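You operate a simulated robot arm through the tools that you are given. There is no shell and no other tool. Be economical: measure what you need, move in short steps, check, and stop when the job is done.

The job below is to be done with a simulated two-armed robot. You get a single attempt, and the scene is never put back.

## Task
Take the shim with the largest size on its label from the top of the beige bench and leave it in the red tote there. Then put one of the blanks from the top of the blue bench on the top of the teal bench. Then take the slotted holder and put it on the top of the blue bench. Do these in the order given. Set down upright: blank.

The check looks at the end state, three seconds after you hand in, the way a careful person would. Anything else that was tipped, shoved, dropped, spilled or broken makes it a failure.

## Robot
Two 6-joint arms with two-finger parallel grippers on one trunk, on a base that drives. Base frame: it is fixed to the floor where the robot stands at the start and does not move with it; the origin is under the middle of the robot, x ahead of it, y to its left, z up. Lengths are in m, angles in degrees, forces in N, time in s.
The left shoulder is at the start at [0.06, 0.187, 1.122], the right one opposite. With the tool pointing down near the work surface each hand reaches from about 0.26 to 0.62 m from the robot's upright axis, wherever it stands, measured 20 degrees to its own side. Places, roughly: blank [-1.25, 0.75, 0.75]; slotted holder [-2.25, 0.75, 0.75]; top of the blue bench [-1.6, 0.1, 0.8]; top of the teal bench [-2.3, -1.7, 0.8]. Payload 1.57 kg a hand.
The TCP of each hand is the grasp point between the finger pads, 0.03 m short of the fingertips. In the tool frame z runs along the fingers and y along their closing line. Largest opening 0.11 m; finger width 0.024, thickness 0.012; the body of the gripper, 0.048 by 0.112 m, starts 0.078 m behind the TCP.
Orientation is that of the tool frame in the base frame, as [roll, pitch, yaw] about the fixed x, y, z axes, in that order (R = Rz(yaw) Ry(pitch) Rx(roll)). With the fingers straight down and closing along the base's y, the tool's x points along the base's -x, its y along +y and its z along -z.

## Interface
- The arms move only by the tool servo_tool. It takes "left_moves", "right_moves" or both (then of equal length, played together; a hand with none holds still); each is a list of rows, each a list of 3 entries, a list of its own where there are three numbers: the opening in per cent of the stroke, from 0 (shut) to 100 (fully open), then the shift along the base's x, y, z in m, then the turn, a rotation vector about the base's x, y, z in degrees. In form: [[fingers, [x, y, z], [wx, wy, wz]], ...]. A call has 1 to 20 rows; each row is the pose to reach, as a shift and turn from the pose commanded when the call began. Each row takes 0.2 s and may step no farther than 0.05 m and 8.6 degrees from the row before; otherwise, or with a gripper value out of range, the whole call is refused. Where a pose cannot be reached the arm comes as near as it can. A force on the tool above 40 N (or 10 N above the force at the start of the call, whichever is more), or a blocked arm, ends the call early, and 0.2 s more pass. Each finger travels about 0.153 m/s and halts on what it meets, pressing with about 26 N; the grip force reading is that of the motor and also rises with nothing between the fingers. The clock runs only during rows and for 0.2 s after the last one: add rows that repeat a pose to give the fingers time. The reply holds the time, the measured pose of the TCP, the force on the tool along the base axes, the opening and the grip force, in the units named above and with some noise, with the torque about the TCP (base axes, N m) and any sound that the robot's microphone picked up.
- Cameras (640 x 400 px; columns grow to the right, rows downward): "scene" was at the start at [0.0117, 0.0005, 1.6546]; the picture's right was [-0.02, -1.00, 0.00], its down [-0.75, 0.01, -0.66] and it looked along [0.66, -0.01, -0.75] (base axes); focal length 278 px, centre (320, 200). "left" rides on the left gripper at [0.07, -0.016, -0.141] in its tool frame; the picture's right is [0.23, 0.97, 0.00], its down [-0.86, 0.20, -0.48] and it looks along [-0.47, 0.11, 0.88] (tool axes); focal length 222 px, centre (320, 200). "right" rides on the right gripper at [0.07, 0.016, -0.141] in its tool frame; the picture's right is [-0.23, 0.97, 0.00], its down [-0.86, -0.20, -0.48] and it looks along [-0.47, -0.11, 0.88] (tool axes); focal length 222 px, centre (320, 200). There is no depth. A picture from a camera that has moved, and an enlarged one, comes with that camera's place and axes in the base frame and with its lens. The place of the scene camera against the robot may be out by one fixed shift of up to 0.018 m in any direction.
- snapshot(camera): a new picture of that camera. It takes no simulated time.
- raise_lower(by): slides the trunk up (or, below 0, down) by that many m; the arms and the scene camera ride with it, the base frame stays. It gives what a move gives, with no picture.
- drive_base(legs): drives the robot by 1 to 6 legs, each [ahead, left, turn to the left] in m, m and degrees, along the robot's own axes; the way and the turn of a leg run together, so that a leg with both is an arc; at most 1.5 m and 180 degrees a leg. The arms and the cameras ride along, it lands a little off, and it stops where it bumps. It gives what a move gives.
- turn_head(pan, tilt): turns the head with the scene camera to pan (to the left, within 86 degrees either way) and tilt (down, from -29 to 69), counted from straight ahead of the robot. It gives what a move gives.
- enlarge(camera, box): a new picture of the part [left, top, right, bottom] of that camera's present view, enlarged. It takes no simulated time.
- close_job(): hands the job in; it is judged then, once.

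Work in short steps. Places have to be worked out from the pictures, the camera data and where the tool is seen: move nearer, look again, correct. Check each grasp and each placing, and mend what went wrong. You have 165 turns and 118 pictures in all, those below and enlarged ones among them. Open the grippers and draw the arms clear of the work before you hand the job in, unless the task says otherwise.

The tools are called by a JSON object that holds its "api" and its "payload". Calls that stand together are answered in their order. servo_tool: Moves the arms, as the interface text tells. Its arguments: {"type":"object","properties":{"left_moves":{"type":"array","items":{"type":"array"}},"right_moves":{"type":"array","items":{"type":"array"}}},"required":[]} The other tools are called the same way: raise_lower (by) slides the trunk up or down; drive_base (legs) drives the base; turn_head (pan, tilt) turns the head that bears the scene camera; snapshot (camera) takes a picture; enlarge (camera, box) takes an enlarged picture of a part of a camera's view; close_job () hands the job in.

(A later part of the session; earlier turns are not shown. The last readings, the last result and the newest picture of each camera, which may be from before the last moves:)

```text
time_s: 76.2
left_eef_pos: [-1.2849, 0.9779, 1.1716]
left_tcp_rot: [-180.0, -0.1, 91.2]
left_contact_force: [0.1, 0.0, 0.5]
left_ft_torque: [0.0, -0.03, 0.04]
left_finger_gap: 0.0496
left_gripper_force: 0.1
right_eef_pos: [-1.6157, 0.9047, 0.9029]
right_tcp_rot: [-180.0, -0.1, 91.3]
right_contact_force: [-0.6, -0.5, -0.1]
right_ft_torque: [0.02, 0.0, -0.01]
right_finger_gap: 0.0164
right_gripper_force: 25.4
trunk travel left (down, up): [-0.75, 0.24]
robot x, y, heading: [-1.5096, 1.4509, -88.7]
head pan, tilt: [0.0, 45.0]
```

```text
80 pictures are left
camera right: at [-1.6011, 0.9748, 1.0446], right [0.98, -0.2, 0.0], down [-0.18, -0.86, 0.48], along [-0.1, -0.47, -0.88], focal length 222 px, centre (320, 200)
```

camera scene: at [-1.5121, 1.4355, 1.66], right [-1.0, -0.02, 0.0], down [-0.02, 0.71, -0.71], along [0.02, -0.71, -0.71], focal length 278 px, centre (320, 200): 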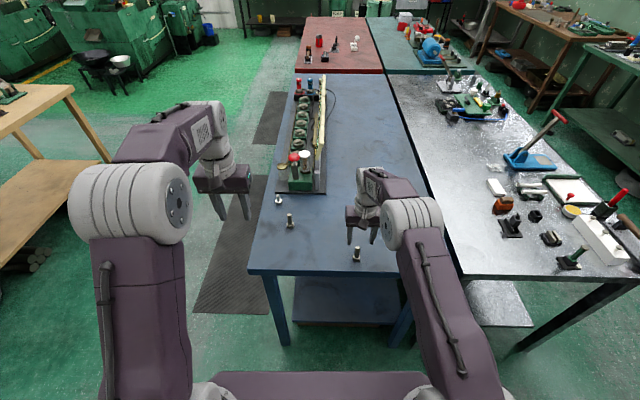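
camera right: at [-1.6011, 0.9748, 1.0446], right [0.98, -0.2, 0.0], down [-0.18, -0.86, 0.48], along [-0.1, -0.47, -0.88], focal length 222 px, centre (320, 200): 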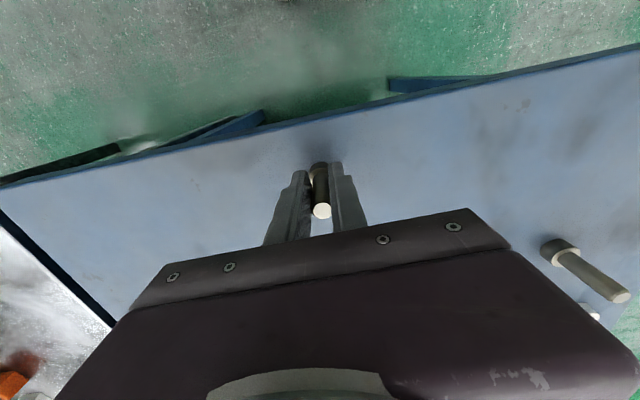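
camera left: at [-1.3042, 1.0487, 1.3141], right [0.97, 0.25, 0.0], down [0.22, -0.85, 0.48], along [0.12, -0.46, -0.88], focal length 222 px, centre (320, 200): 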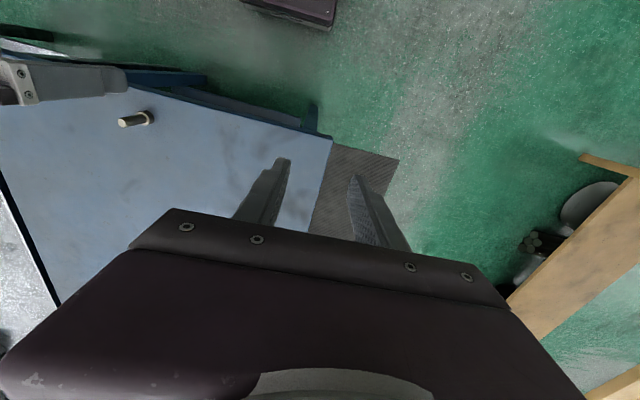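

Gripped (16 mm). Lift and pull in, raise the trunk for clearance, then look toward the aisle to the right.

{"api": "servo_tool", "payload": {"right_moves": [[0, [0, 0, 0.02], [0, 0, 0]], [0, [0, 0, 0.06], [0, 0, 0]], [0, [0, 0, 0.1], [0, 0, 0]], [0, [0, 0.02, 0.14], [0, 0, 0]], [0, [0, 0.06, 0.16], [0, 0, 0]], [0, [0, 0.1, 0.17], [0, 0, 0]], [0, [0, 0.14, 0.17], [0, 0, 0]], [0, [0, 0.18, 0.17], [0, 0, 0]]], "left_moves": [[45, [0, 0.02, 0], [0, 0, 0]], [45, [0, 0.04, 0], [0, 0, 0]], [45, [0, 0.06, 0], [0, 0, 0]], [45, [0, 0.08, 0], [0, 0, 0]], [45, [0, 0.1, 0], [0, 0, 0]], [45, [0, 0.12, 0], [0, 0, 0]], [45, [0, 0.12, 0], [0, 0, 0]], [45, [0, 0.12, 0], [0, 0, 0]]]}}

{"api": "raise_lower", "payload": {"by": 0.15}}

{"api": "turn_head", "payload": {"pan": -65, "tilt": 30}}

{"api": "snapshot", "payload": {"camera": "scene"}}

{"api": "snapshot", "payload": {"camera": "right"}}

```text
time_s: 78.0
left_eef_pos: [-1.2884, 1.0988, 1.1725]
left_tcp_rot: [-180.0, 0.0, 91.3]
left_contact_force: [-0.4, 1.1, 0.9]
left_ft_torque: [-0.02, 0.01, 0.02]
left_finger_gap: 0.0493
left_gripper_force: 0.0
right_eef_pos: [-1.6157, 1.0849, 1.077]
right_tcp_rot: [179.9, 0.0, 91.2]
right_contact_force: [-0.4, -0.3, -2.4]
right_ft_torque: [-0.04, 0.0, 0.0]
right_finger_gap: 0.0165
right_gripper_force: 25.9
trunk travel left (down, up): [-0.75, 0.24]
robot x, y, heading: [-1.5085, 1.457, -88.8]
head pan, tilt: [0.0, 45.0]
```

```text
time_s: 79.7
left_eef_pos: [-1.2873, 1.0961, 1.3234]
left_tcp_rot: [179.9, 0.0, 91.3]
left_contact_force: [-0.1, -0.7, -0.9]
left_ft_torque: [0.02, 0.0, 0.0]
left_finger_gap: 0.0496
left_gripper_force: 0.0
right_eef_pos: [-1.6156, 1.0843, 1.2256]
right_tcp_rot: [180.0, -0.1, 91.3]
right_contact_force: [0.0, -0.5, -1.4]
right_ft_torque: [-0.01, -0.04, 0.02]
right_finger_gap: 0.0162
right_gripper_force: 26.0
trunk travel left (down, up): [-0.9, 0.09]
robot x, y, heading: [-1.5077, 1.4539, -88.8]
head pan, tilt: [0.0, 45.0]
```

```text
time_s: 81.1
left_eef_pos: [-1.288, 1.0975, 1.3224]
left_tcp_rot: [180.0, -0.1, 91.2]
left_contact_force: [0.3, 0.2, 0.3]
left_ft_torque: [0.01, -0.01, 0.04]
left_finger_gap: 0.0492
left_gripper_force: 0.1
right_eef_pos: [-1.6161, 1.0836, 1.2267]
right_tcp_rot: [180.0, 0.0, 91.2]
right_contact_force: [-0.6, -0.1, -1.5]
right_ft_torque: [0.04, -0.01, 0.01]
right_finger_gap: 0.0166
right_gripper_force: 26.0
trunk travel left (down, up): [-0.9, 0.09]
robot x, y, heading: [-1.5109, 1.4533, -88.7]
head pan, tilt: [-65.0, 30.0]
```

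```text
79 pictures are left
camera scene: at [-1.5953, 1.4758, 1.8326], right [-0.44, 0.9, 0.0], down [0.45, 0.22, -0.87], along [-0.78, -0.38, -0.5], focal length 278 px, centre (320, 200)
```

scene: 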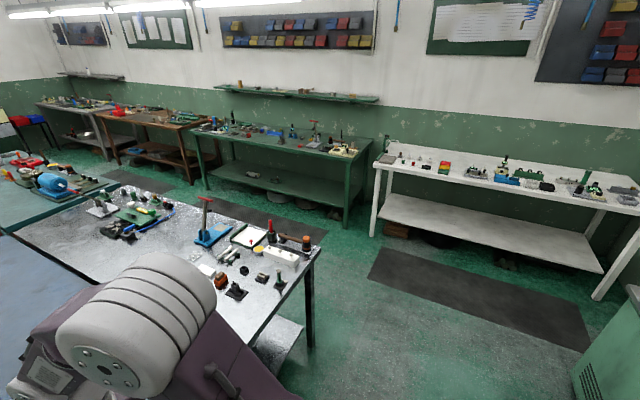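

```text
78 pictures are left
camera right: at [-1.6003, 1.1536, 1.3677], right [0.98, -0.2, 0.0], down [-0.18, -0.86, 0.48], along [-0.1, -0.47, -0.88], focal length 222 px, centre (320, 200)
```

right: 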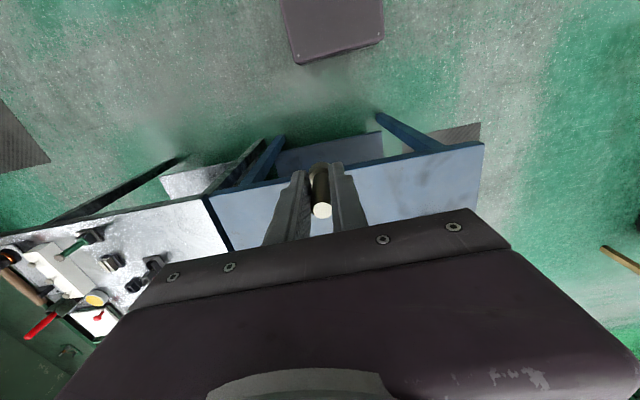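

Aisle behind (x −2.64 to −4.0) is clear. Drive around to the back of marble/teal benches, facing +x, carrying the blank.

{"api": "drive_base", "payload": {"legs": [[0, -1.5, 0], [0, -0.22, 0], [0, 0, 89], [0, -1.5, 0], [0, -0.9, 0]]}}

{"api": "turn_head", "payload": {"pan": -20, "tilt": 35}}

{"api": "snapshot", "payload": {"camera": "scene"}}

{"api": "snapshot", "payload": {"camera": "right"}}

```text
time_s: 105.1
left_eef_pos: [-2.8179, -0.8137, 1.3218]
left_tcp_rot: [-180.0, 0.0, -178.8]
left_contact_force: [0.2, 0.3, 0.3]
left_ft_torque: [-0.04, -0.01, -0.02]
left_finger_gap: 0.0496
left_gripper_force: 0.1
right_eef_pos: [-2.8038, -1.1422, 1.2272]
right_tcp_rot: [-179.9, -0.2, -178.7]
right_contact_force: [-0.4, -0.1, -1.5]
right_ft_torque: [0.01, 0.03, 0.01]
right_finger_gap: 0.0163
right_gripper_force: 26.2
trunk travel left (down, up): [-0.9, 0.09]
robot x, y, heading: [-3.1726, -1.0358, 1.1]
head pan, tilt: [-65.0, 30.0]
```

```text
time_s: 106.2
left_eef_pos: [-2.8156, -0.8149, 1.3216]
left_tcp_rot: [-179.9, 0.1, -178.8]
left_contact_force: [0.1, -0.1, -1.0]
left_ft_torque: [0.02, 0.03, 0.0]
left_finger_gap: 0.0494
left_gripper_force: 0.1
right_eef_pos: [-2.8032, -1.143, 1.2265]
right_tcp_rot: [-180.0, -0.1, -178.7]
right_contact_force: [-0.4, 0.1, -1.9]
right_ft_torque: [-0.02, 0.06, 0.01]
right_finger_gap: 0.0163
right_gripper_force: 25.6
trunk travel left (down, up): [-0.9, 0.09]
robot x, y, heading: [-3.1779, -1.0358, 1.3]
head pan, tilt: [-20.0, 35.0]
```

```text
77 pictures are left
camera scene: at [-3.1568, -1.0617, 1.8248], right [-0.32, -0.95, 0.0], down [-0.54, 0.18, -0.82], along [0.78, -0.26, -0.57], focal length 278 px, centre (320, 200)
```

scene: 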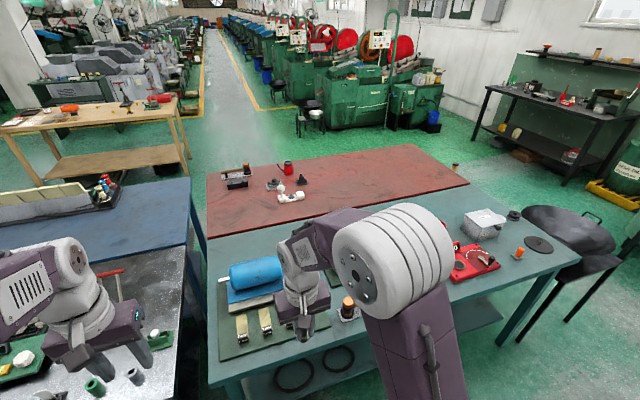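

```text
76 pictures are left
camera right: at [-2.8727, -1.1282, 1.3677], right [0.21, 0.98, 0.0], down [0.86, -0.18, 0.48], along [0.47, -0.1, -0.88], focal length 222 px, centre (320, 200)
```

right: 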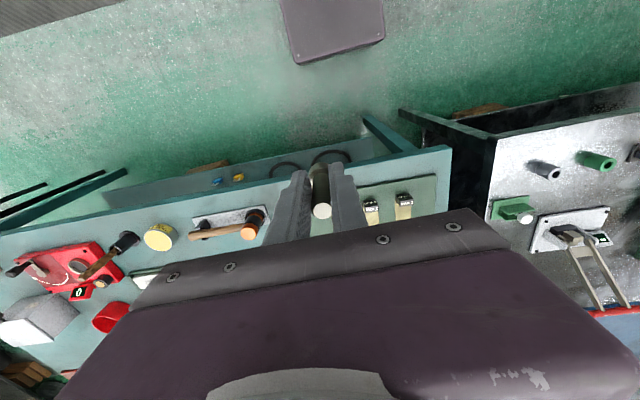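

The teal bench's near edge is at x≈-2.67 with items; I move further along to find free space.

{"api": "drive_base", "payload": {"legs": [[0, -0.5, 0]]}}

{"api": "snapshot", "payload": {"camera": "scene"}}

{"api": "snapshot", "payload": {"camera": "right"}}

{"api": "snapshot", "payload": {"camera": "left"}}

```text
time_s: 109.1
left_eef_pos: [-2.8057, -1.3109, 1.3229]
left_tcp_rot: [-179.9, -0.1, -178.9]
left_contact_force: [0.7, 0.8, 0.0]
left_ft_torque: [0.02, 0.05, -0.03]
left_finger_gap: 0.0495
left_gripper_force: 0.0
right_eef_pos: [-2.794, -1.6368, 1.2255]
right_tcp_rot: [-179.9, -0.1, -178.8]
right_contact_force: [-0.2, 0.1, -1.1]
right_ft_torque: [-0.02, 0.01, -0.02]
right_finger_gap: 0.0165
right_gripper_force: 25.7
trunk travel left (down, up): [-0.9, 0.09]
robot x, y, heading: [-3.1617, -1.5291, 1.1]
head pan, tilt: [-20.0, 35.0]
```

```text
75 pictures are left
camera scene: at [-3.1469, -1.5546, 1.8248], right [-0.32, -0.95, 0.0], down [-0.54, 0.18, -0.82], along [0.77, -0.27, -0.57], focal length 278 px, centre (320, 200)
```

scene: 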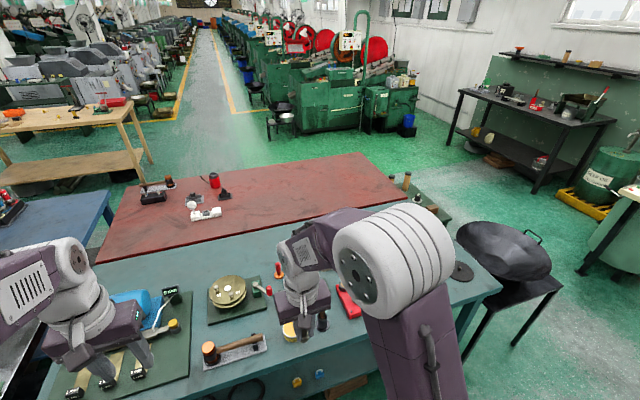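

```text
74 pictures are left
camera right: at [-2.8631, -1.6228, 1.3679], right [0.21, 0.98, 0.0], down [0.86, -0.18, 0.48], along [0.47, -0.1, -0.88], focal length 222 px, centre (320, 200)
```

right: 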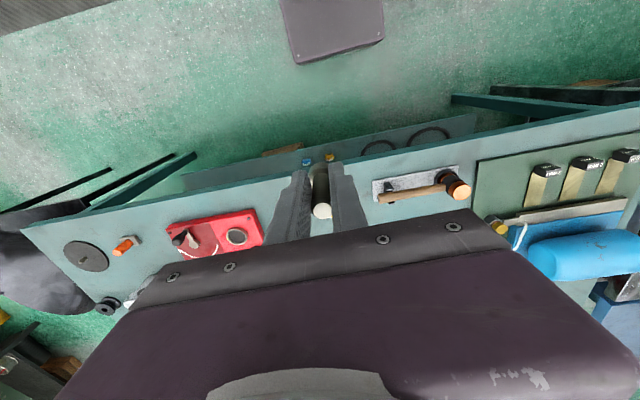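

```text
73 pictures are left
camera left: at [-2.8754, -1.3263, 1.4631], right [-0.25, 0.97, 0.0], down [0.85, 0.22, 0.48], along [0.46, 0.12, -0.88], focal length 222 px, centre (320, 200)
```

left: 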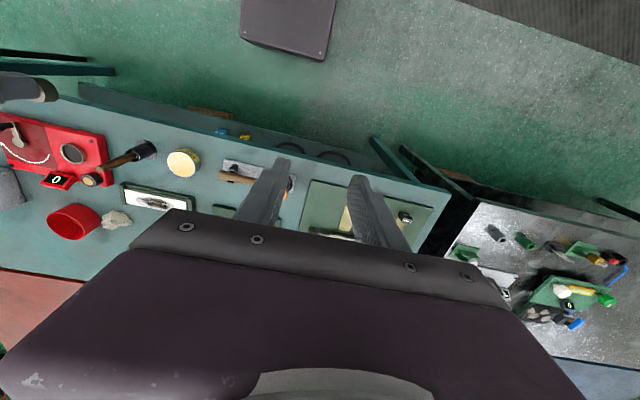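

A free patch lies around (-2.61, -2.19) between the orange item and the red device. Drive right 0.55 and look.

{"api": "drive_base", "payload": {"legs": [[0, -0.55, -1]]}}

{"api": "snapshot", "payload": {"camera": "right"}}

{"api": "snapshot", "payload": {"camera": "scene"}}

```text
time_s: 112.3
left_eef_pos: [-2.7977, -1.8616, 1.3218]
left_tcp_rot: [-179.9, 0.0, 179.9]
left_contact_force: [0.2, 0.3, 0.1]
left_ft_torque: [-0.04, -0.02, -0.02]
left_finger_gap: 0.0495
left_gripper_force: 0.0
right_eef_pos: [-2.7911, -2.1901, 1.228]
right_tcp_rot: [-179.9, -0.1, 179.9]
right_contact_force: [1.0, 0.6, -1.9]
right_ft_torque: [0.01, 0.0, 0.02]
right_finger_gap: 0.0166
right_gripper_force: 25.9
trunk travel left (down, up): [-0.9, 0.09]
robot x, y, heading: [-3.1593, -2.071, -0.0]
head pan, tilt: [-20.0, 35.0]
```

```text
72 pictures are left
camera right: at [-2.8606, -2.1726, 1.3679], right [0.23, 0.97, 0.0], down [0.86, -0.2, 0.48], along [0.46, -0.11, -0.88], focal length 222 px, centre (320, 200)
```

right: 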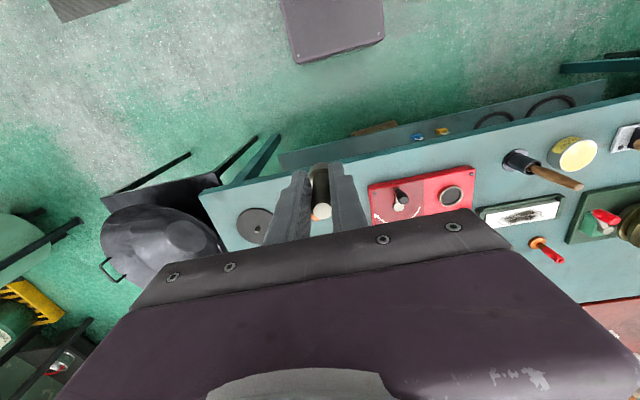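

```text
71 pictures are left
camera scene: at [-3.143, -2.0988, 1.8248], right [-0.34, -0.94, 0.0], down [-0.54, 0.2, -0.82], along [0.77, -0.28, -0.57], focal length 278 px, centre (320, 200)
```

scene: 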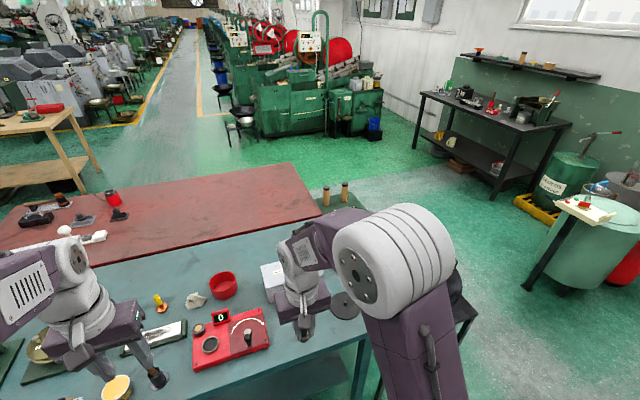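

Target set at about (-2.63, -2.16). Drive ahead 0.16, then lower partway and look.

{"api": "drive_base", "payload": {"legs": [[0.16, 0.03, 0]]}}

{"api": "servo_tool", "payload": {"right_moves": [[0, [0, 0, -0.04], [0, 0, 0]], [0, [0, 0, -0.08], [0, 0, 0]], [0, [0, 0, -0.12], [0, 0, 0]], [0, [0, 0, -0.16], [0, 0, 0]], [0, [0, 0, -0.2], [0, 0, 0]], [0, [0, 0, -0.2], [0, 0, 0]]]}}

{"api": "snapshot", "payload": {"camera": "right"}}

{"api": "turn_head", "payload": {"pan": -20, "tilt": 55}}

{"api": "snapshot", "payload": {"camera": "scene"}}

```text
time_s: 113.7
left_eef_pos: [-2.6436, -1.8343, 1.3226]
left_tcp_rot: [179.9, 0.1, 179.9]
left_contact_force: [-1.4, 0.0, -0.1]
left_ft_torque: [0.02, -0.03, -0.02]
left_finger_gap: 0.0497
left_gripper_force: 0.1
right_eef_pos: [-2.6381, -2.1623, 1.2273]
right_tcp_rot: [180.0, 0.0, 179.8]
right_contact_force: [0.3, -0.7, -1.4]
right_ft_torque: [-0.01, -0.02, 0.02]
right_finger_gap: 0.0166
right_gripper_force: 26.1
trunk travel left (down, up): [-0.9, 0.09]
robot x, y, heading: [-2.9997, -2.0453, -0.2]
head pan, tilt: [-20.0, 35.0]
```

```text
time_s: 115.1
left_eef_pos: [-2.6409, -1.8335, 1.3213]
left_tcp_rot: [-180.0, 0.0, 179.9]
left_contact_force: [0.3, 0.2, -0.1]
left_ft_torque: [-0.03, 0.02, 0.0]
left_finger_gap: 0.0495
left_gripper_force: 0.1
right_eef_pos: [-2.6348, -2.1615, 1.0265]
right_tcp_rot: [179.9, -0.1, 179.9]
right_contact_force: [0.5, -0.3, -0.7]
right_ft_torque: [-0.04, 0.01, 0.0]
right_finger_gap: 0.0165
right_gripper_force: 25.7
trunk travel left (down, up): [-0.9, 0.09]
robot x, y, heading: [-3.0044, -2.041, -0.1]
head pan, tilt: [-20.0, 35.0]
```

```text
70 pictures are left
camera right: at [-2.7036, -2.1447, 1.1677], right [0.23, 0.97, 0.0], down [0.86, -0.2, 0.48], along [0.46, -0.11, -0.88], focal length 222 px, centre (320, 200)
```

right: 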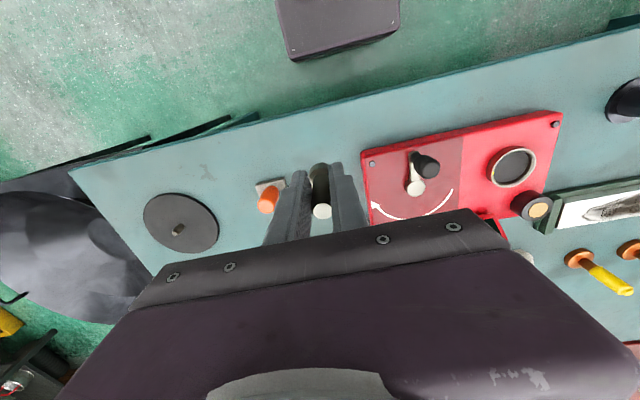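

```text
time_s: 115.9
left_eef_pos: [-2.6399, -1.833, 1.3222]
left_tcp_rot: [-180.0, 0.0, 179.9]
left_contact_force: [-0.2, -0.8, 0.4]
left_ft_torque: [0.01, -0.02, 0.01]
left_finger_gap: 0.0494
left_gripper_force: 0.1
right_eef_pos: [-2.6342, -2.1617, 1.0263]
right_tcp_rot: [180.0, 0.0, 179.8]
right_contact_force: [0.4, 0.5, -2.2]
right_ft_torque: [-0.04, 0.02, 0.0]
right_finger_gap: 0.0164
right_gripper_force: 25.8
trunk travel left (down, up): [-0.9, 0.09]
robot x, y, heading: [-3.0043, -2.0436, -0.3]
head pan, tilt: [-20.0, 55.0]
```

```text
69 pictures are left
camera scene: at [-3.001, -2.0657, 1.7966], right [-0.34, -0.94, 0.0], down [-0.77, 0.28, -0.57], along [0.54, -0.2, -0.82], focal length 278 px, centre (320, 200)
```

scene: 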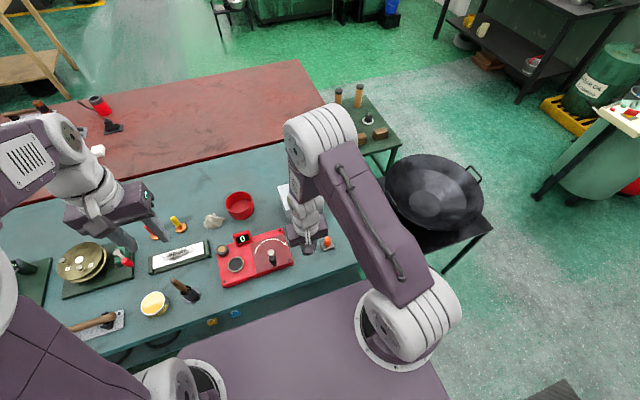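

The spot under the blank is clean, ~6 cm from the neighbours. Lower to just above the surface.

{"api": "servo_tool", "payload": {"right_moves": [[0, [0, 0, -0.04], [0, 0, 0]], [0, [0, 0, -0.08], [0, 0, 0]], [0, [0, 0, -0.105], [0, 0, 0]], [0, [0, 0, -0.117], [0, 0, 0]], [0, [0, 0, -0.117], [0, 0, 0]]]}}

{"api": "snapshot", "payload": {"camera": "right"}}

{"api": "enlarge", "payload": {"camera": "scene", "box": [260, 200, 360, 270]}}

```text
time_s: 117.1
left_eef_pos: [-2.6398, -1.8343, 1.3232]
left_tcp_rot: [180.0, 0.0, 179.9]
left_contact_force: [0.5, -0.1, 0.0]
left_ft_torque: [0.0, 0.0, 0.01]
left_finger_gap: 0.0496
left_gripper_force: 0.1
right_eef_pos: [-2.6348, -2.1603, 0.9083]
right_tcp_rot: [180.0, -0.1, 179.9]
right_contact_force: [-0.5, -0.3, -1.6]
right_ft_torque: [0.0, 0.01, 0.01]
right_finger_gap: 0.0165
right_gripper_force: 25.3
trunk travel left (down, up): [-0.9, 0.09]
robot x, y, heading: [-3.0013, -2.0429, -0.4]
head pan, tilt: [-20.0, 55.0]
```

```text
68 pictures are left
camera right: at [-2.7045, -2.1444, 1.0503], right [0.23, 0.97, 0.0], down [0.86, -0.2, 0.48], along [0.46, -0.11, -0.88], focal length 222 px, centre (320, 200)
```

right: 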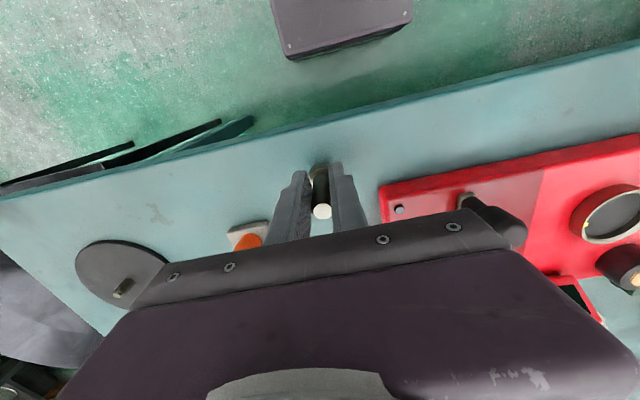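

```text
5.71 times, centred on (310, 235) of scene
camera zoom: at [-3.0007, -2.0658, 1.7965], right [-0.34, -0.94, 0.0], down [-0.77, 0.28, -0.57], along [0.54, -0.2, -0.82], focal length 1590 px, centre (377, 0)
```

zoom: 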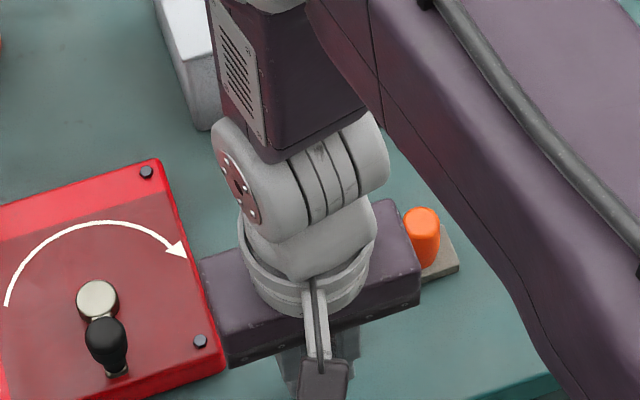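

Lower gently until contact shows.

{"api": "servo_tool", "payload": {"right_moves": [[0, [0, 0, -0.003], [0, 0, 0]], [0, [0, 0, -0.005], [0, 0, 0]], [0, [0, 0, -0.006], [0, 0, 0]], [0, [0, 0, -0.006], [0, 0, 0]]]}}

```text
time_s: 118.1
left_eef_pos: [-2.6406, -1.8334, 1.3232]
left_tcp_rot: [-180.0, 0.1, 179.9]
left_contact_force: [0.0, 0.3, -0.2]
left_ft_torque: [-0.01, -0.01, 0.02]
left_finger_gap: 0.0495
left_gripper_force: 0.1
right_eef_pos: [-2.6342, -2.1613, 0.9043]
right_tcp_rot: [179.9, 0.0, 180.0]
right_contact_force: [2.4, -2.7, 13.8]
right_ft_torque: [-0.16, -0.16, -0.03]
right_finger_gap: 0.0165
right_gripper_force: 26.1
trunk travel left (down, up): [-0.9, 0.09]
robot x, y, heading: [-3.0039, -2.0406, -0.3]
head pan, tilt: [-20.0, 55.0]
```

In contact. Ease 1 mm up and open, then rise straight.

{"api": "servo_tool", "payload": {"right_moves": [[0, [0, 0, 0.0015], [0, 0, 0]], [0, [0, 0, 0.0015], [0, 0, 0]], [25, [0, 0, 0.0015], [0, 0, 0]], [40, [0, 0, 0.0015], [0, 0, 0]], [40, [0, 0, 0.0015], [0, 0, 0]], [40, [0, 0, 0.03], [0, 0, 0]], [40, [0, 0, 0.07], [0, 0, 0]], [40, [0, 0, 0.11], [0, 0, 0]], [40, [0, 0, 0.15], [0, 0, 0]], [40, [0, 0, 0.2], [0, 0, 0]]]}}

{"api": "snapshot", "payload": {"camera": "right"}}

```text
time_s: 120.3
left_eef_pos: [-2.642, -1.8329, 1.3221]
left_tcp_rot: [179.9, 0.1, 179.9]
left_contact_force: [-1.1, -0.4, 0.1]
left_ft_torque: [0.0, -0.02, 0.02]
left_finger_gap: 0.0495
left_gripper_force: 0.0
right_eef_pos: [-2.6354, -2.161, 1.1066]
right_tcp_rot: [-180.0, -0.1, 179.9]
right_contact_force: [-0.3, -1.3, -0.1]
right_ft_torque: [0.03, 0.02, 0.01]
right_finger_gap: 0.0441
right_gripper_force: 0.0
trunk travel left (down, up): [-0.9, 0.09]
robot x, y, heading: [-3.0001, -2.0468, -0.0]
head pan, tilt: [-20.0, 55.0]
```

```text
66 pictures are left
camera right: at [-2.7046, -2.1443, 1.2472], right [0.23, 0.97, 0.0], down [0.86, -0.2, 0.48], along [0.46, -0.11, -0.88], focal length 222 px, centre (320, 200)
```

right: 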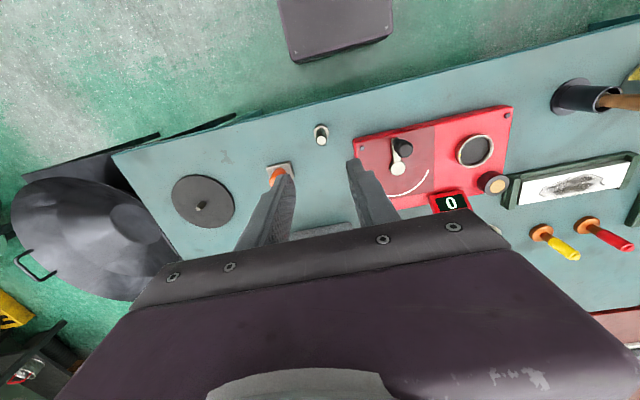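

The blank stands upright on the teal bench. Raise the hand, retreat, and go back around to the marble bench's right end.

{"api": "servo_tool", "payload": {"right_moves": [[40, [0, 0, 0.04], [0, 0, 0]], [40, [0, 0, 0.08], [0, 0, 0]], [40, [0, 0, 0.12], [0, 0, 0]]]}}

{"api": "drive_base", "payload": {"legs": [[-0.18, 0, 0], [0, 1.5, 0], [0, 1.5, 0], [0, 0.52, 0], [0, 0, -90], [0, 0.8, 0]]}}

{"api": "turn_head", "payload": {"pan": 0, "tilt": 50}}

{"api": "snapshot", "payload": {"camera": "scene"}}

```text
time_s: 121.1
left_eef_pos: [-2.6407, -1.8342, 1.3227]
left_tcp_rot: [-180.0, 0.0, 179.9]
left_contact_force: [0.1, -0.4, 0.9]
left_ft_torque: [0.0, 0.0, -0.01]
left_finger_gap: 0.0495
left_gripper_force: 0.1
right_eef_pos: [-2.6366, -2.1612, 1.2236]
right_tcp_rot: [180.0, -0.1, 180.0]
right_contact_force: [0.0, -0.6, 1.4]
right_ft_torque: [0.01, 0.0, -0.04]
right_finger_gap: 0.0442
right_gripper_force: 0.1
trunk travel left (down, up): [-0.9, 0.09]
robot x, y, heading: [-3.0025, -2.042, -0.1]
head pan, tilt: [-20.0, 55.0]
```

```text
time_s: 147.0
left_eef_pos: [-2.2358, 1.0975, 1.3216]
left_tcp_rot: [179.9, 0.0, 90.5]
left_contact_force: [0.2, -0.7, -0.1]
left_ft_torque: [0.01, 0.04, 0.0]
left_finger_gap: 0.0493
left_gripper_force: 0.1
right_eef_pos: [-2.5628, 1.0905, 1.2219]
right_tcp_rot: [-180.0, -0.1, 90.4]
right_contact_force: [-0.4, 1.4, -0.1]
right_ft_torque: [0.02, -0.02, 0.01]
right_finger_gap: 0.0442
right_gripper_force: 0.0
trunk travel left (down, up): [-0.9, 0.09]
robot x, y, heading: [-2.4472, 1.4588, -89.7]
head pan, tilt: [-20.0, 55.0]
```

```text
time_s: 147.8
left_eef_pos: [-2.2356, 1.0971, 1.3217]
left_tcp_rot: [180.0, 0.0, 90.5]
left_contact_force: [1.2, 0.1, -0.7]
left_ft_torque: [0.02, 0.01, 0.01]
left_finger_gap: 0.0492
left_gripper_force: 0.1
right_eef_pos: [-2.561, 1.0879, 1.2217]
right_tcp_rot: [-180.0, -0.1, 90.5]
right_contact_force: [0.0, 0.3, -0.7]
right_ft_torque: [-0.01, 0.01, 0.01]
right_finger_gap: 0.0441
right_gripper_force: 0.0
trunk travel left (down, up): [-0.9, 0.09]
robot x, y, heading: [-2.4489, 1.4634, -89.6]
head pan, tilt: [0.0, 50.0]
```

```text
65 pictures are left
camera scene: at [-2.4543, 1.4425, 1.8031], right [-1.0, -0.01, 0.0], down [-0.01, 0.77, -0.64], along [0.0, -0.64, -0.77], focal length 278 px, centre (320, 200)
```

scene: 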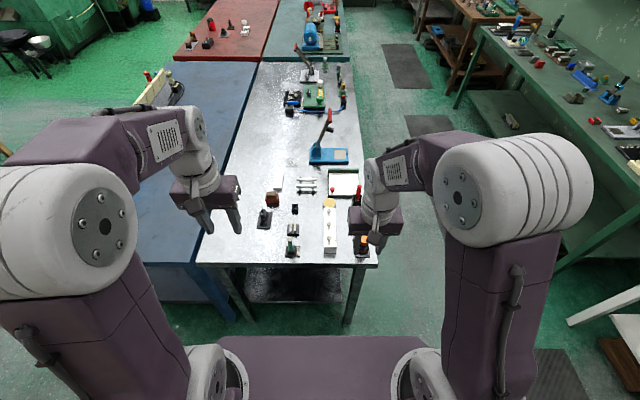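

Zoom in on the candidates to identify the slotted holder.

{"api": "enlarge", "payload": {"camera": "scene", "box": [235, 165, 375, 265]}}

{"api": "enlarge", "payload": {"camera": "scene", "box": [250, 195, 310, 240]}}

{"api": "enlarge", "payload": {"camera": "scene", "box": [270, 40, 370, 120]}}

{"api": "snapshot", "payload": {"camera": "left"}}

```text
4.00 times, centred on (305, 215) of scene
camera zoom: at [-2.4543, 1.4425, 1.8031], right [-1.0, -0.01, 0.0], down [-0.01, 0.77, -0.64], along [0.0, -0.64, -0.77], focal length 1113 px, centre (380, 140)
```

zoom: 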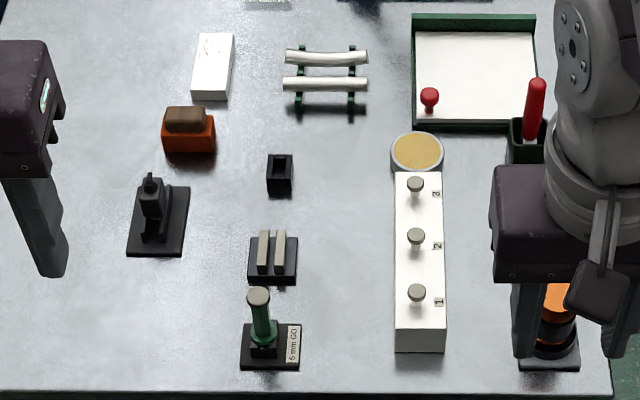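

```text
8.89 times, centred on (280, 218) of scene
camera zoom: at [-2.4543, 1.4425, 1.8031], right [-1.0, -0.01, 0.0], down [-0.01, 0.77, -0.64], along [0.0, -0.64, -0.77], focal length 2474 px, centre (676, 44)
```

zoom: 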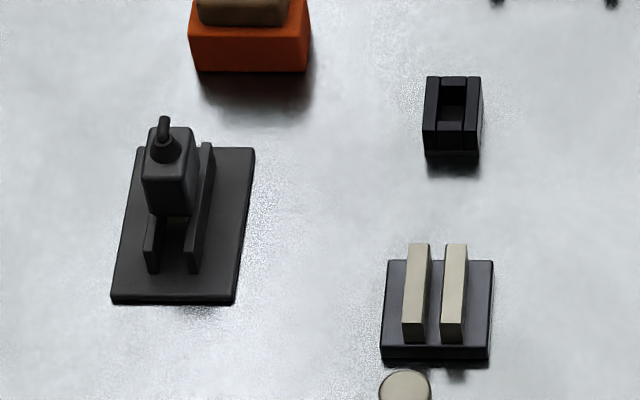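

```text
5.00 times, centred on (320, 80) of scene
camera zoom: at [-2.4543, 1.4425, 1.8031], right [-1.0, -0.01, 0.0], down [-0.01, 0.77, -0.64], along [0.0, -0.64, -0.77], focal length 1392 px, centre (320, 800)
```

zoom: 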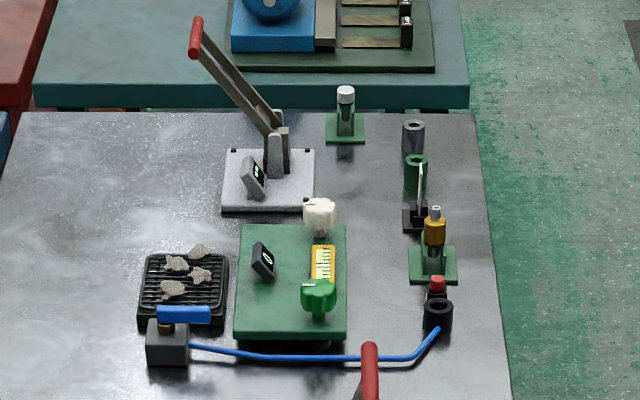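

```text
61 pictures are left
camera left: at [-2.2519, 1.1691, 1.4635], right [0.97, 0.24, 0.0], down [0.21, -0.85, 0.48], along [0.11, -0.46, -0.88], focal length 222 px, centre (320, 200)
```

left: 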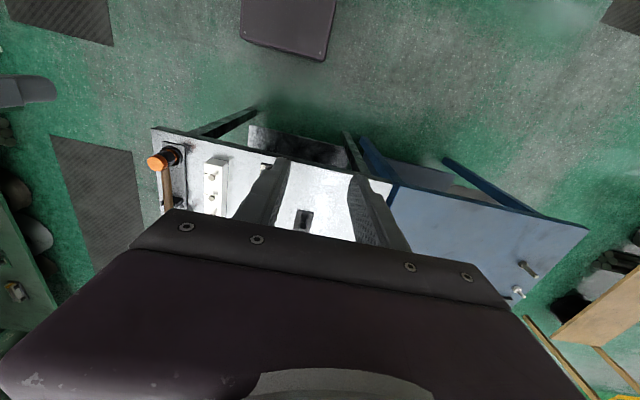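

Several candidates; I go closer with the left camera to tell them apart.

{"api": "drive_base", "payload": {"legs": [[0.13, 0, 0]]}}

{"api": "servo_tool", "payload": {"left_moves": [[45, [-0.02, -0.02, -0.04], [0, 0, 0]], [45, [-0.04, -0.04, -0.08], [0, 0, 0]], [45, [-0.05, -0.06, -0.12], [0, 0, 0]], [45, [-0.05, -0.08, -0.16], [0, 0, 0]], [45, [-0.05, -0.09, -0.18], [0, 0, 0]], [45, [-0.05, -0.09, -0.18], [0, 0, 0]]]}}

{"api": "snapshot", "payload": {"camera": "left"}}

```text
time_s: 149.1
left_eef_pos: [-2.2344, 0.9671, 1.3231]
left_tcp_rot: [179.9, 0.2, 90.5]
left_contact_force: [0.2, 0.5, -0.4]
left_ft_torque: [-0.02, -0.01, 0.0]
left_finger_gap: 0.0493
left_gripper_force: 0.0
right_eef_pos: [-2.561, 0.9582, 1.2238]
right_tcp_rot: [179.9, 0.0, 90.5]
right_contact_force: [0.4, 0.4, -0.1]
right_ft_torque: [-0.03, 0.02, 0.0]
right_finger_gap: 0.0441
right_gripper_force: 0.1
trunk travel left (down, up): [-0.9, 0.09]
robot x, y, heading: [-2.4511, 1.3219, -89.5]
head pan, tilt: [0.0, 50.0]
```

```text
time_s: 150.5
left_eef_pos: [-2.2842, 0.8736, 1.1396]
left_tcp_rot: [-180.0, 0.0, 90.6]
left_contact_force: [0.5, -0.4, 0.4]
left_ft_torque: [0.0, 0.0, -0.01]
left_finger_gap: 0.0495
left_gripper_force: 0.1
right_eef_pos: [-2.5611, 0.9563, 1.2225]
right_tcp_rot: [-179.9, -0.2, 90.5]
right_contact_force: [0.5, -1.1, -0.1]
right_ft_torque: [-0.02, 0.01, 0.01]
right_finger_gap: 0.0439
right_gripper_force: 0.0
trunk travel left (down, up): [-0.9, 0.09]
robot x, y, heading: [-2.449, 1.3281, -89.5]
head pan, tilt: [0.0, 50.0]
```

```text
60 pictures are left
camera left: at [-2.3011, 0.9452, 1.2823], right [0.97, 0.24, 0.0], down [0.21, -0.85, 0.48], along [0.11, -0.47, -0.88], focal length 222 px, centre (320, 200)
```

left: 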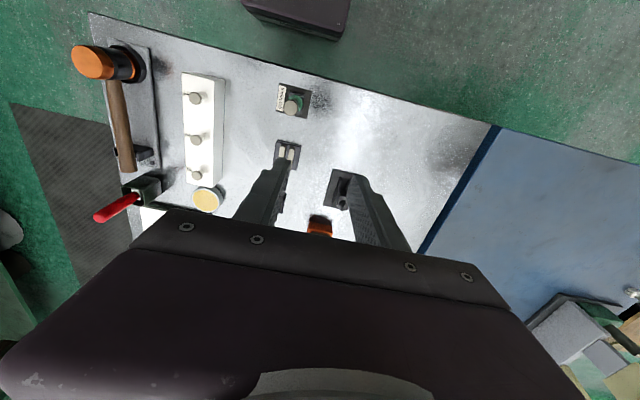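

Zoom with the scene camera, now nearer.

{"api": "turn_head", "payload": {"pan": 8, "tilt": 52}}

{"api": "snapshot", "payload": {"camera": "scene"}}

```text
time_s: 151.2
left_eef_pos: [-2.2831, 0.8737, 1.1418]
left_tcp_rot: [180.0, 0.0, 90.4]
left_contact_force: [0.3, 0.5, -1.2]
left_ft_torque: [-0.02, -0.01, 0.02]
left_finger_gap: 0.0496
left_gripper_force: 0.1
right_eef_pos: [-2.5614, 0.9551, 1.222]
right_tcp_rot: [180.0, -0.1, 90.4]
right_contact_force: [0.0, -0.3, 0.2]
right_ft_torque: [-0.01, 0.02, 0.0]
right_finger_gap: 0.0443
right_gripper_force: 0.0
trunk travel left (down, up): [-0.9, 0.09]
robot x, y, heading: [-2.4477, 1.3257, -89.5]
head pan, tilt: [8.0, 52.0]
```

```text
59 pictures are left
camera scene: at [-2.4434, 1.3113, 1.8004], right [-0.99, -0.15, 0.0], down [-0.12, 0.78, -0.62], along [0.09, -0.61, -0.79], focal length 278 px, centre (320, 200)
```

scene: 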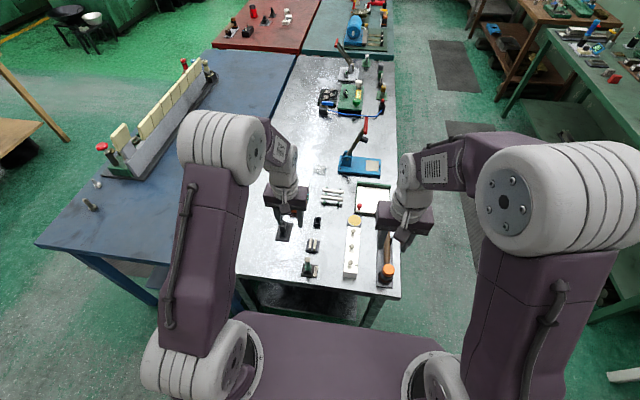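

{"api": "enlarge", "payload": {"camera": "scene", "box": [295, 210, 335, 260]}}

{"api": "enlarge", "payload": {"camera": "left", "box": [260, 70, 380, 215]}}

```text
8.00 times, centred on (315, 235) of scene
camera zoom: at [-2.4434, 1.3113, 1.8004], right [-0.99, -0.15, 0.0], down [-0.12, 0.78, -0.62], along [0.09, -0.61, -0.79], focal length 2226 px, centre (360, -80)
```

zoom: 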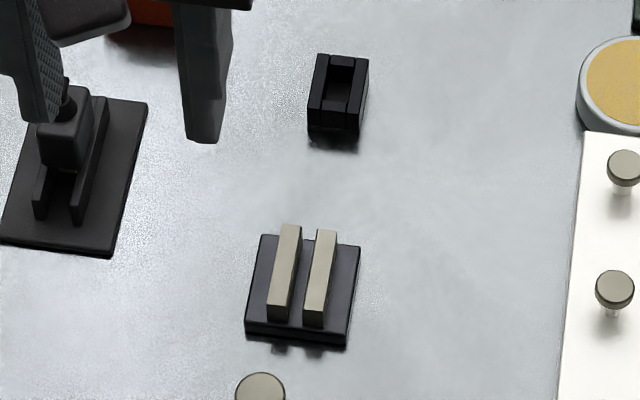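

```text
2.76 times, centred on (320, 142) of left
camera zoom: at [-2.3009, 0.9451, 1.2825], right [0.97, 0.24, 0.0], down [0.21, -0.85, 0.48], along [0.11, -0.47, -0.88], focal length 613 px, centre (320, 359)
```

zoom: 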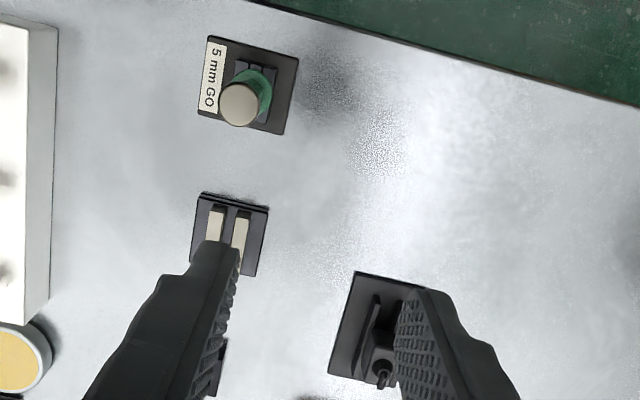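

Object (b), base with two bars, seems likely, but the black block (a) needs a closer look. I shift the left hand aside for a clear view.

{"api": "servo_tool", "payload": {"left_moves": [[20, [0.03, 0.03, -0.02], [0, 0, 0]], [10, [0.06, 0.06, -0.04], [0, 0, 0]], [10, [0.08, 0.08, -0.06], [0, 0, 0]], [10, [0.08, 0.08, -0.08], [0, 0, 0]], [10, [0.08, 0.08, -0.08], [0, 0, 0]]]}}

{"api": "snapshot", "payload": {"camera": "left"}}

{"api": "snapshot", "payload": {"camera": "right"}}

```text
time_s: 152.4
left_eef_pos: [-2.2052, 0.9539, 1.0629]
left_tcp_rot: [-179.9, -0.1, 90.6]
left_contact_force: [-0.6, 0.3, -0.9]
left_ft_torque: [0.0, -0.02, 0.01]
left_finger_gap: 0.0109
left_gripper_force: 0.1
right_eef_pos: [-2.5621, 0.9549, 1.2225]
right_tcp_rot: [-180.0, -0.1, 90.5]
right_contact_force: [0.1, 0.1, 0.0]
right_ft_torque: [-0.02, 0.01, 0.0]
right_finger_gap: 0.044
right_gripper_force: 0.0
trunk travel left (down, up): [-0.9, 0.09]
robot x, y, heading: [-2.4466, 1.3234, -89.8]
head pan, tilt: [8.0, 52.0]
```

```text
56 pictures are left
camera left: at [-2.2215, 1.0254, 1.2035], right [0.97, 0.24, 0.0], down [0.21, -0.85, 0.48], along [0.11, -0.47, -0.88], focal length 222 px, centre (320, 200)
```

left: 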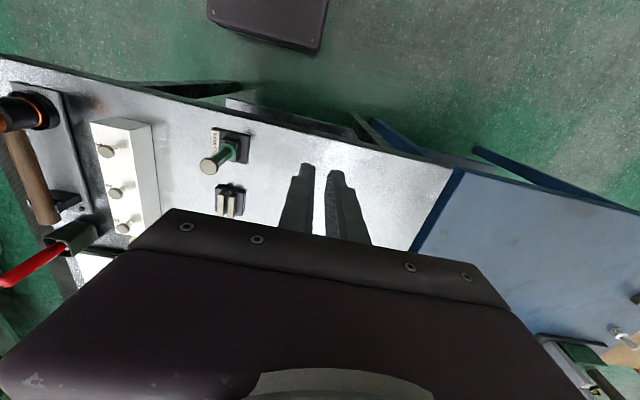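

```text
55 pictures are left
camera right: at [-2.5453, 1.0254, 1.3641], right [0.98, -0.22, 0.0], down [-0.19, -0.86, 0.48], along [-0.1, -0.47, -0.88], focal length 222 px, centre (320, 200)
```

right: 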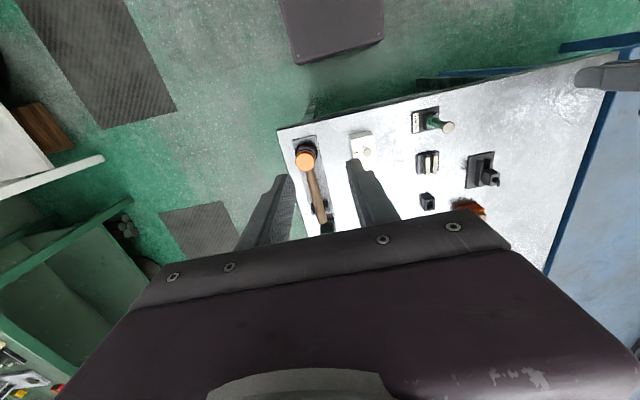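

{"api": "enlarge", "payload": {"camera": "right", "box": [405, 100, 505, 215]}}

{"api": "enlarge", "payload": {"camera": "scene", "box": [260, 195, 330, 250]}}

```text
3.48 times, centred on (455, 158) of right
camera zoom: at [-2.5453, 1.0254, 1.3641], right [0.98, -0.22, 0.0], down [-0.19, -0.86, 0.48], along [-0.1, -0.47, -0.88], focal length 773 px, centre (-150, 348)
```

zoom: 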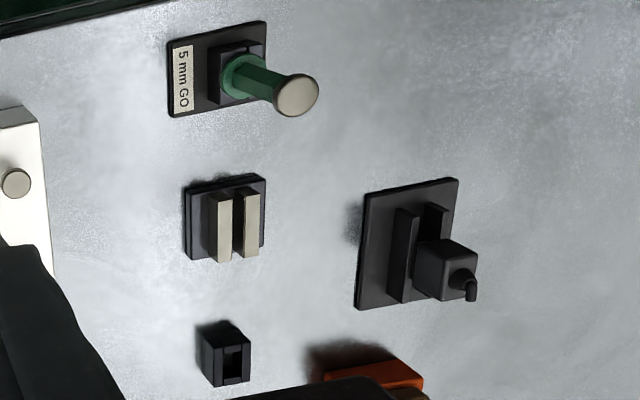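

```text
7.27 times, centred on (295, 222) of scene
camera zoom: at [-2.4433, 1.3114, 1.8004], right [-0.99, -0.15, 0.0], down [-0.12, 0.78, -0.62], along [0.09, -0.61, -0.79], focal length 2024 px, centre (502, 36)
```

zoom: 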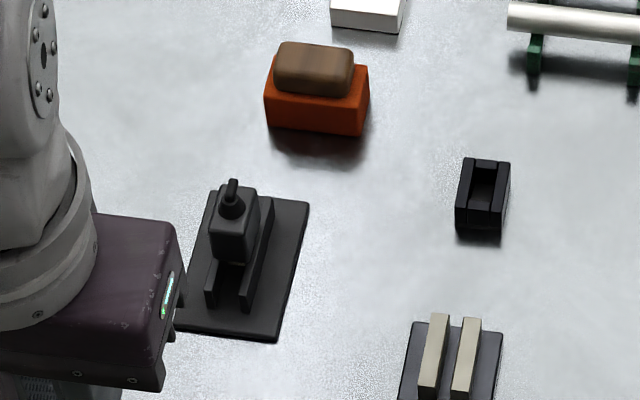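

Zoom tighter on (a) and (b); enlargement is re-rendered sharp.

{"api": "enlarge", "payload": {"camera": "scene", "box": [309, 212, 325, 226]}}

{"api": "enlarge", "payload": {"camera": "right", "box": [415, 188, 439, 213]}}

{"api": "enlarge", "payload": {"camera": "scene", "box": [304, 232, 322, 256]}}

```text
16.00 times, centred on (317, 219) of scene
camera zoom: at [-2.4433, 1.3114, 1.8004], right [-0.99, -0.15, 0.0], down [-0.12, 0.78, -0.62], along [0.09, -0.61, -0.79], focal length 4453 px, centre (368, -104)
```

zoom: 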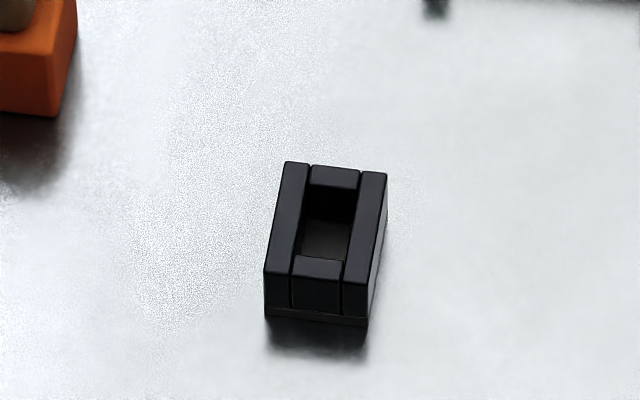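

```text
16.00 times, centred on (427, 200) of right
camera zoom: at [-2.5453, 1.0254, 1.3641], right [0.98, -0.22, 0.0], down [-0.19, -0.86, 0.48], along [-0.1, -0.47, -0.88], focal length 3554 px, centre (-1392, 192)
```

zoom: 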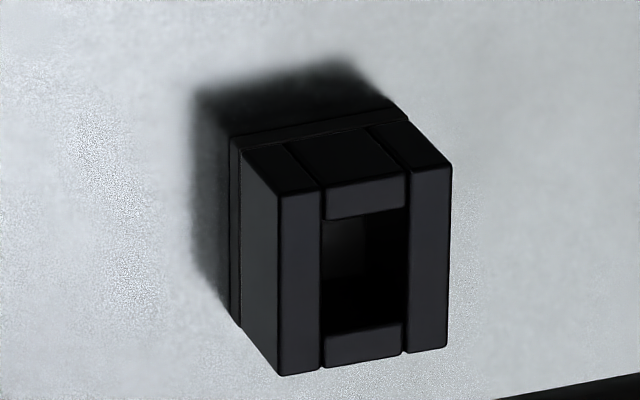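

```text
16.00 times, centred on (313, 244) of scene
camera zoom: at [-2.4433, 1.3114, 1.8004], right [-0.99, -0.15, 0.0], down [-0.12, 0.78, -0.62], along [0.09, -0.61, -0.79], focal length 4453 px, centre (432, -504)
```

zoom: 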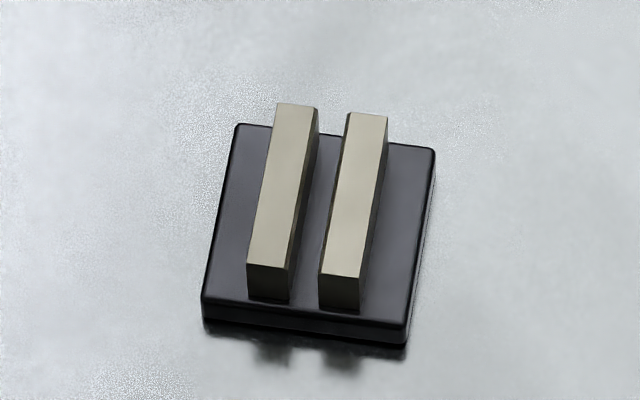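

Check (c), the gauge stand and others in detail before deciding.

{"api": "enlarge", "payload": {"camera": "right", "box": [460, 145, 505, 195]}}

{"api": "enlarge", "payload": {"camera": "right", "box": [405, 100, 460, 180]}}

{"api": "enlarge", "payload": {"camera": "left", "box": [195, 120, 260, 220]}}

```text
8.00 times, centred on (482, 170) of right
camera zoom: at [-2.5453, 1.0254, 1.3641], right [0.98, -0.22, 0.0], down [-0.19, -0.86, 0.48], along [-0.1, -0.47, -0.88], focal length 1777 px, centre (-980, 440)
```

zoom: 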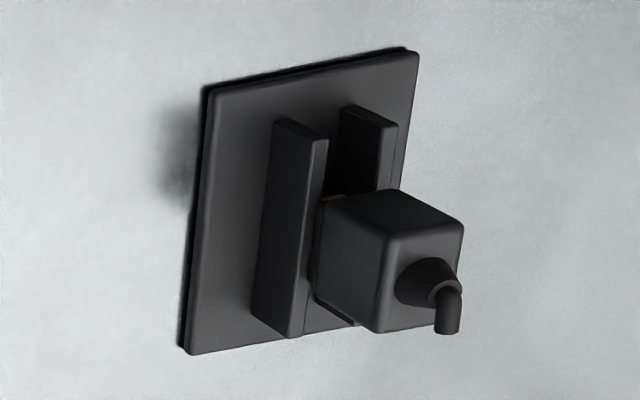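

```text
5.00 times, centred on (432, 140) of right
camera zoom: at [-2.5453, 1.0254, 1.3641], right [0.98, -0.22, 0.0], down [-0.19, -0.86, 0.48], along [-0.1, -0.47, -0.88], focal length 1111 px, centre (-242, 500)
```

zoom: 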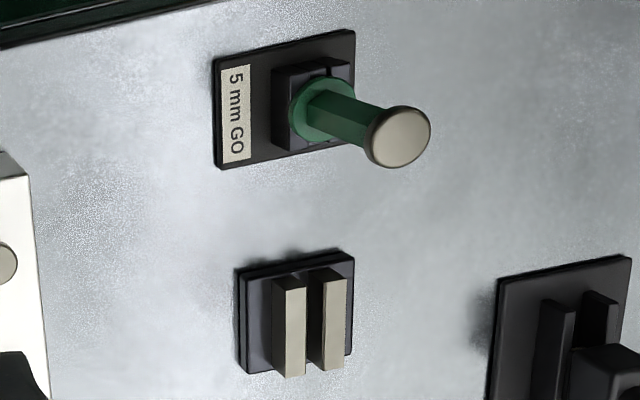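

```text
4.00 times, centred on (228, 170) of left
camera zoom: at [-2.2215, 1.0254, 1.2035], right [0.97, 0.24, 0.0], down [0.21, -0.85, 0.48], along [0.11, -0.47, -0.88], focal length 888 px, centre (690, 320)
```

zoom: 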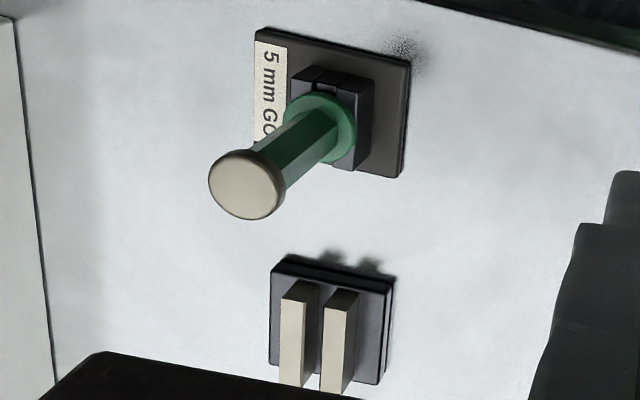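

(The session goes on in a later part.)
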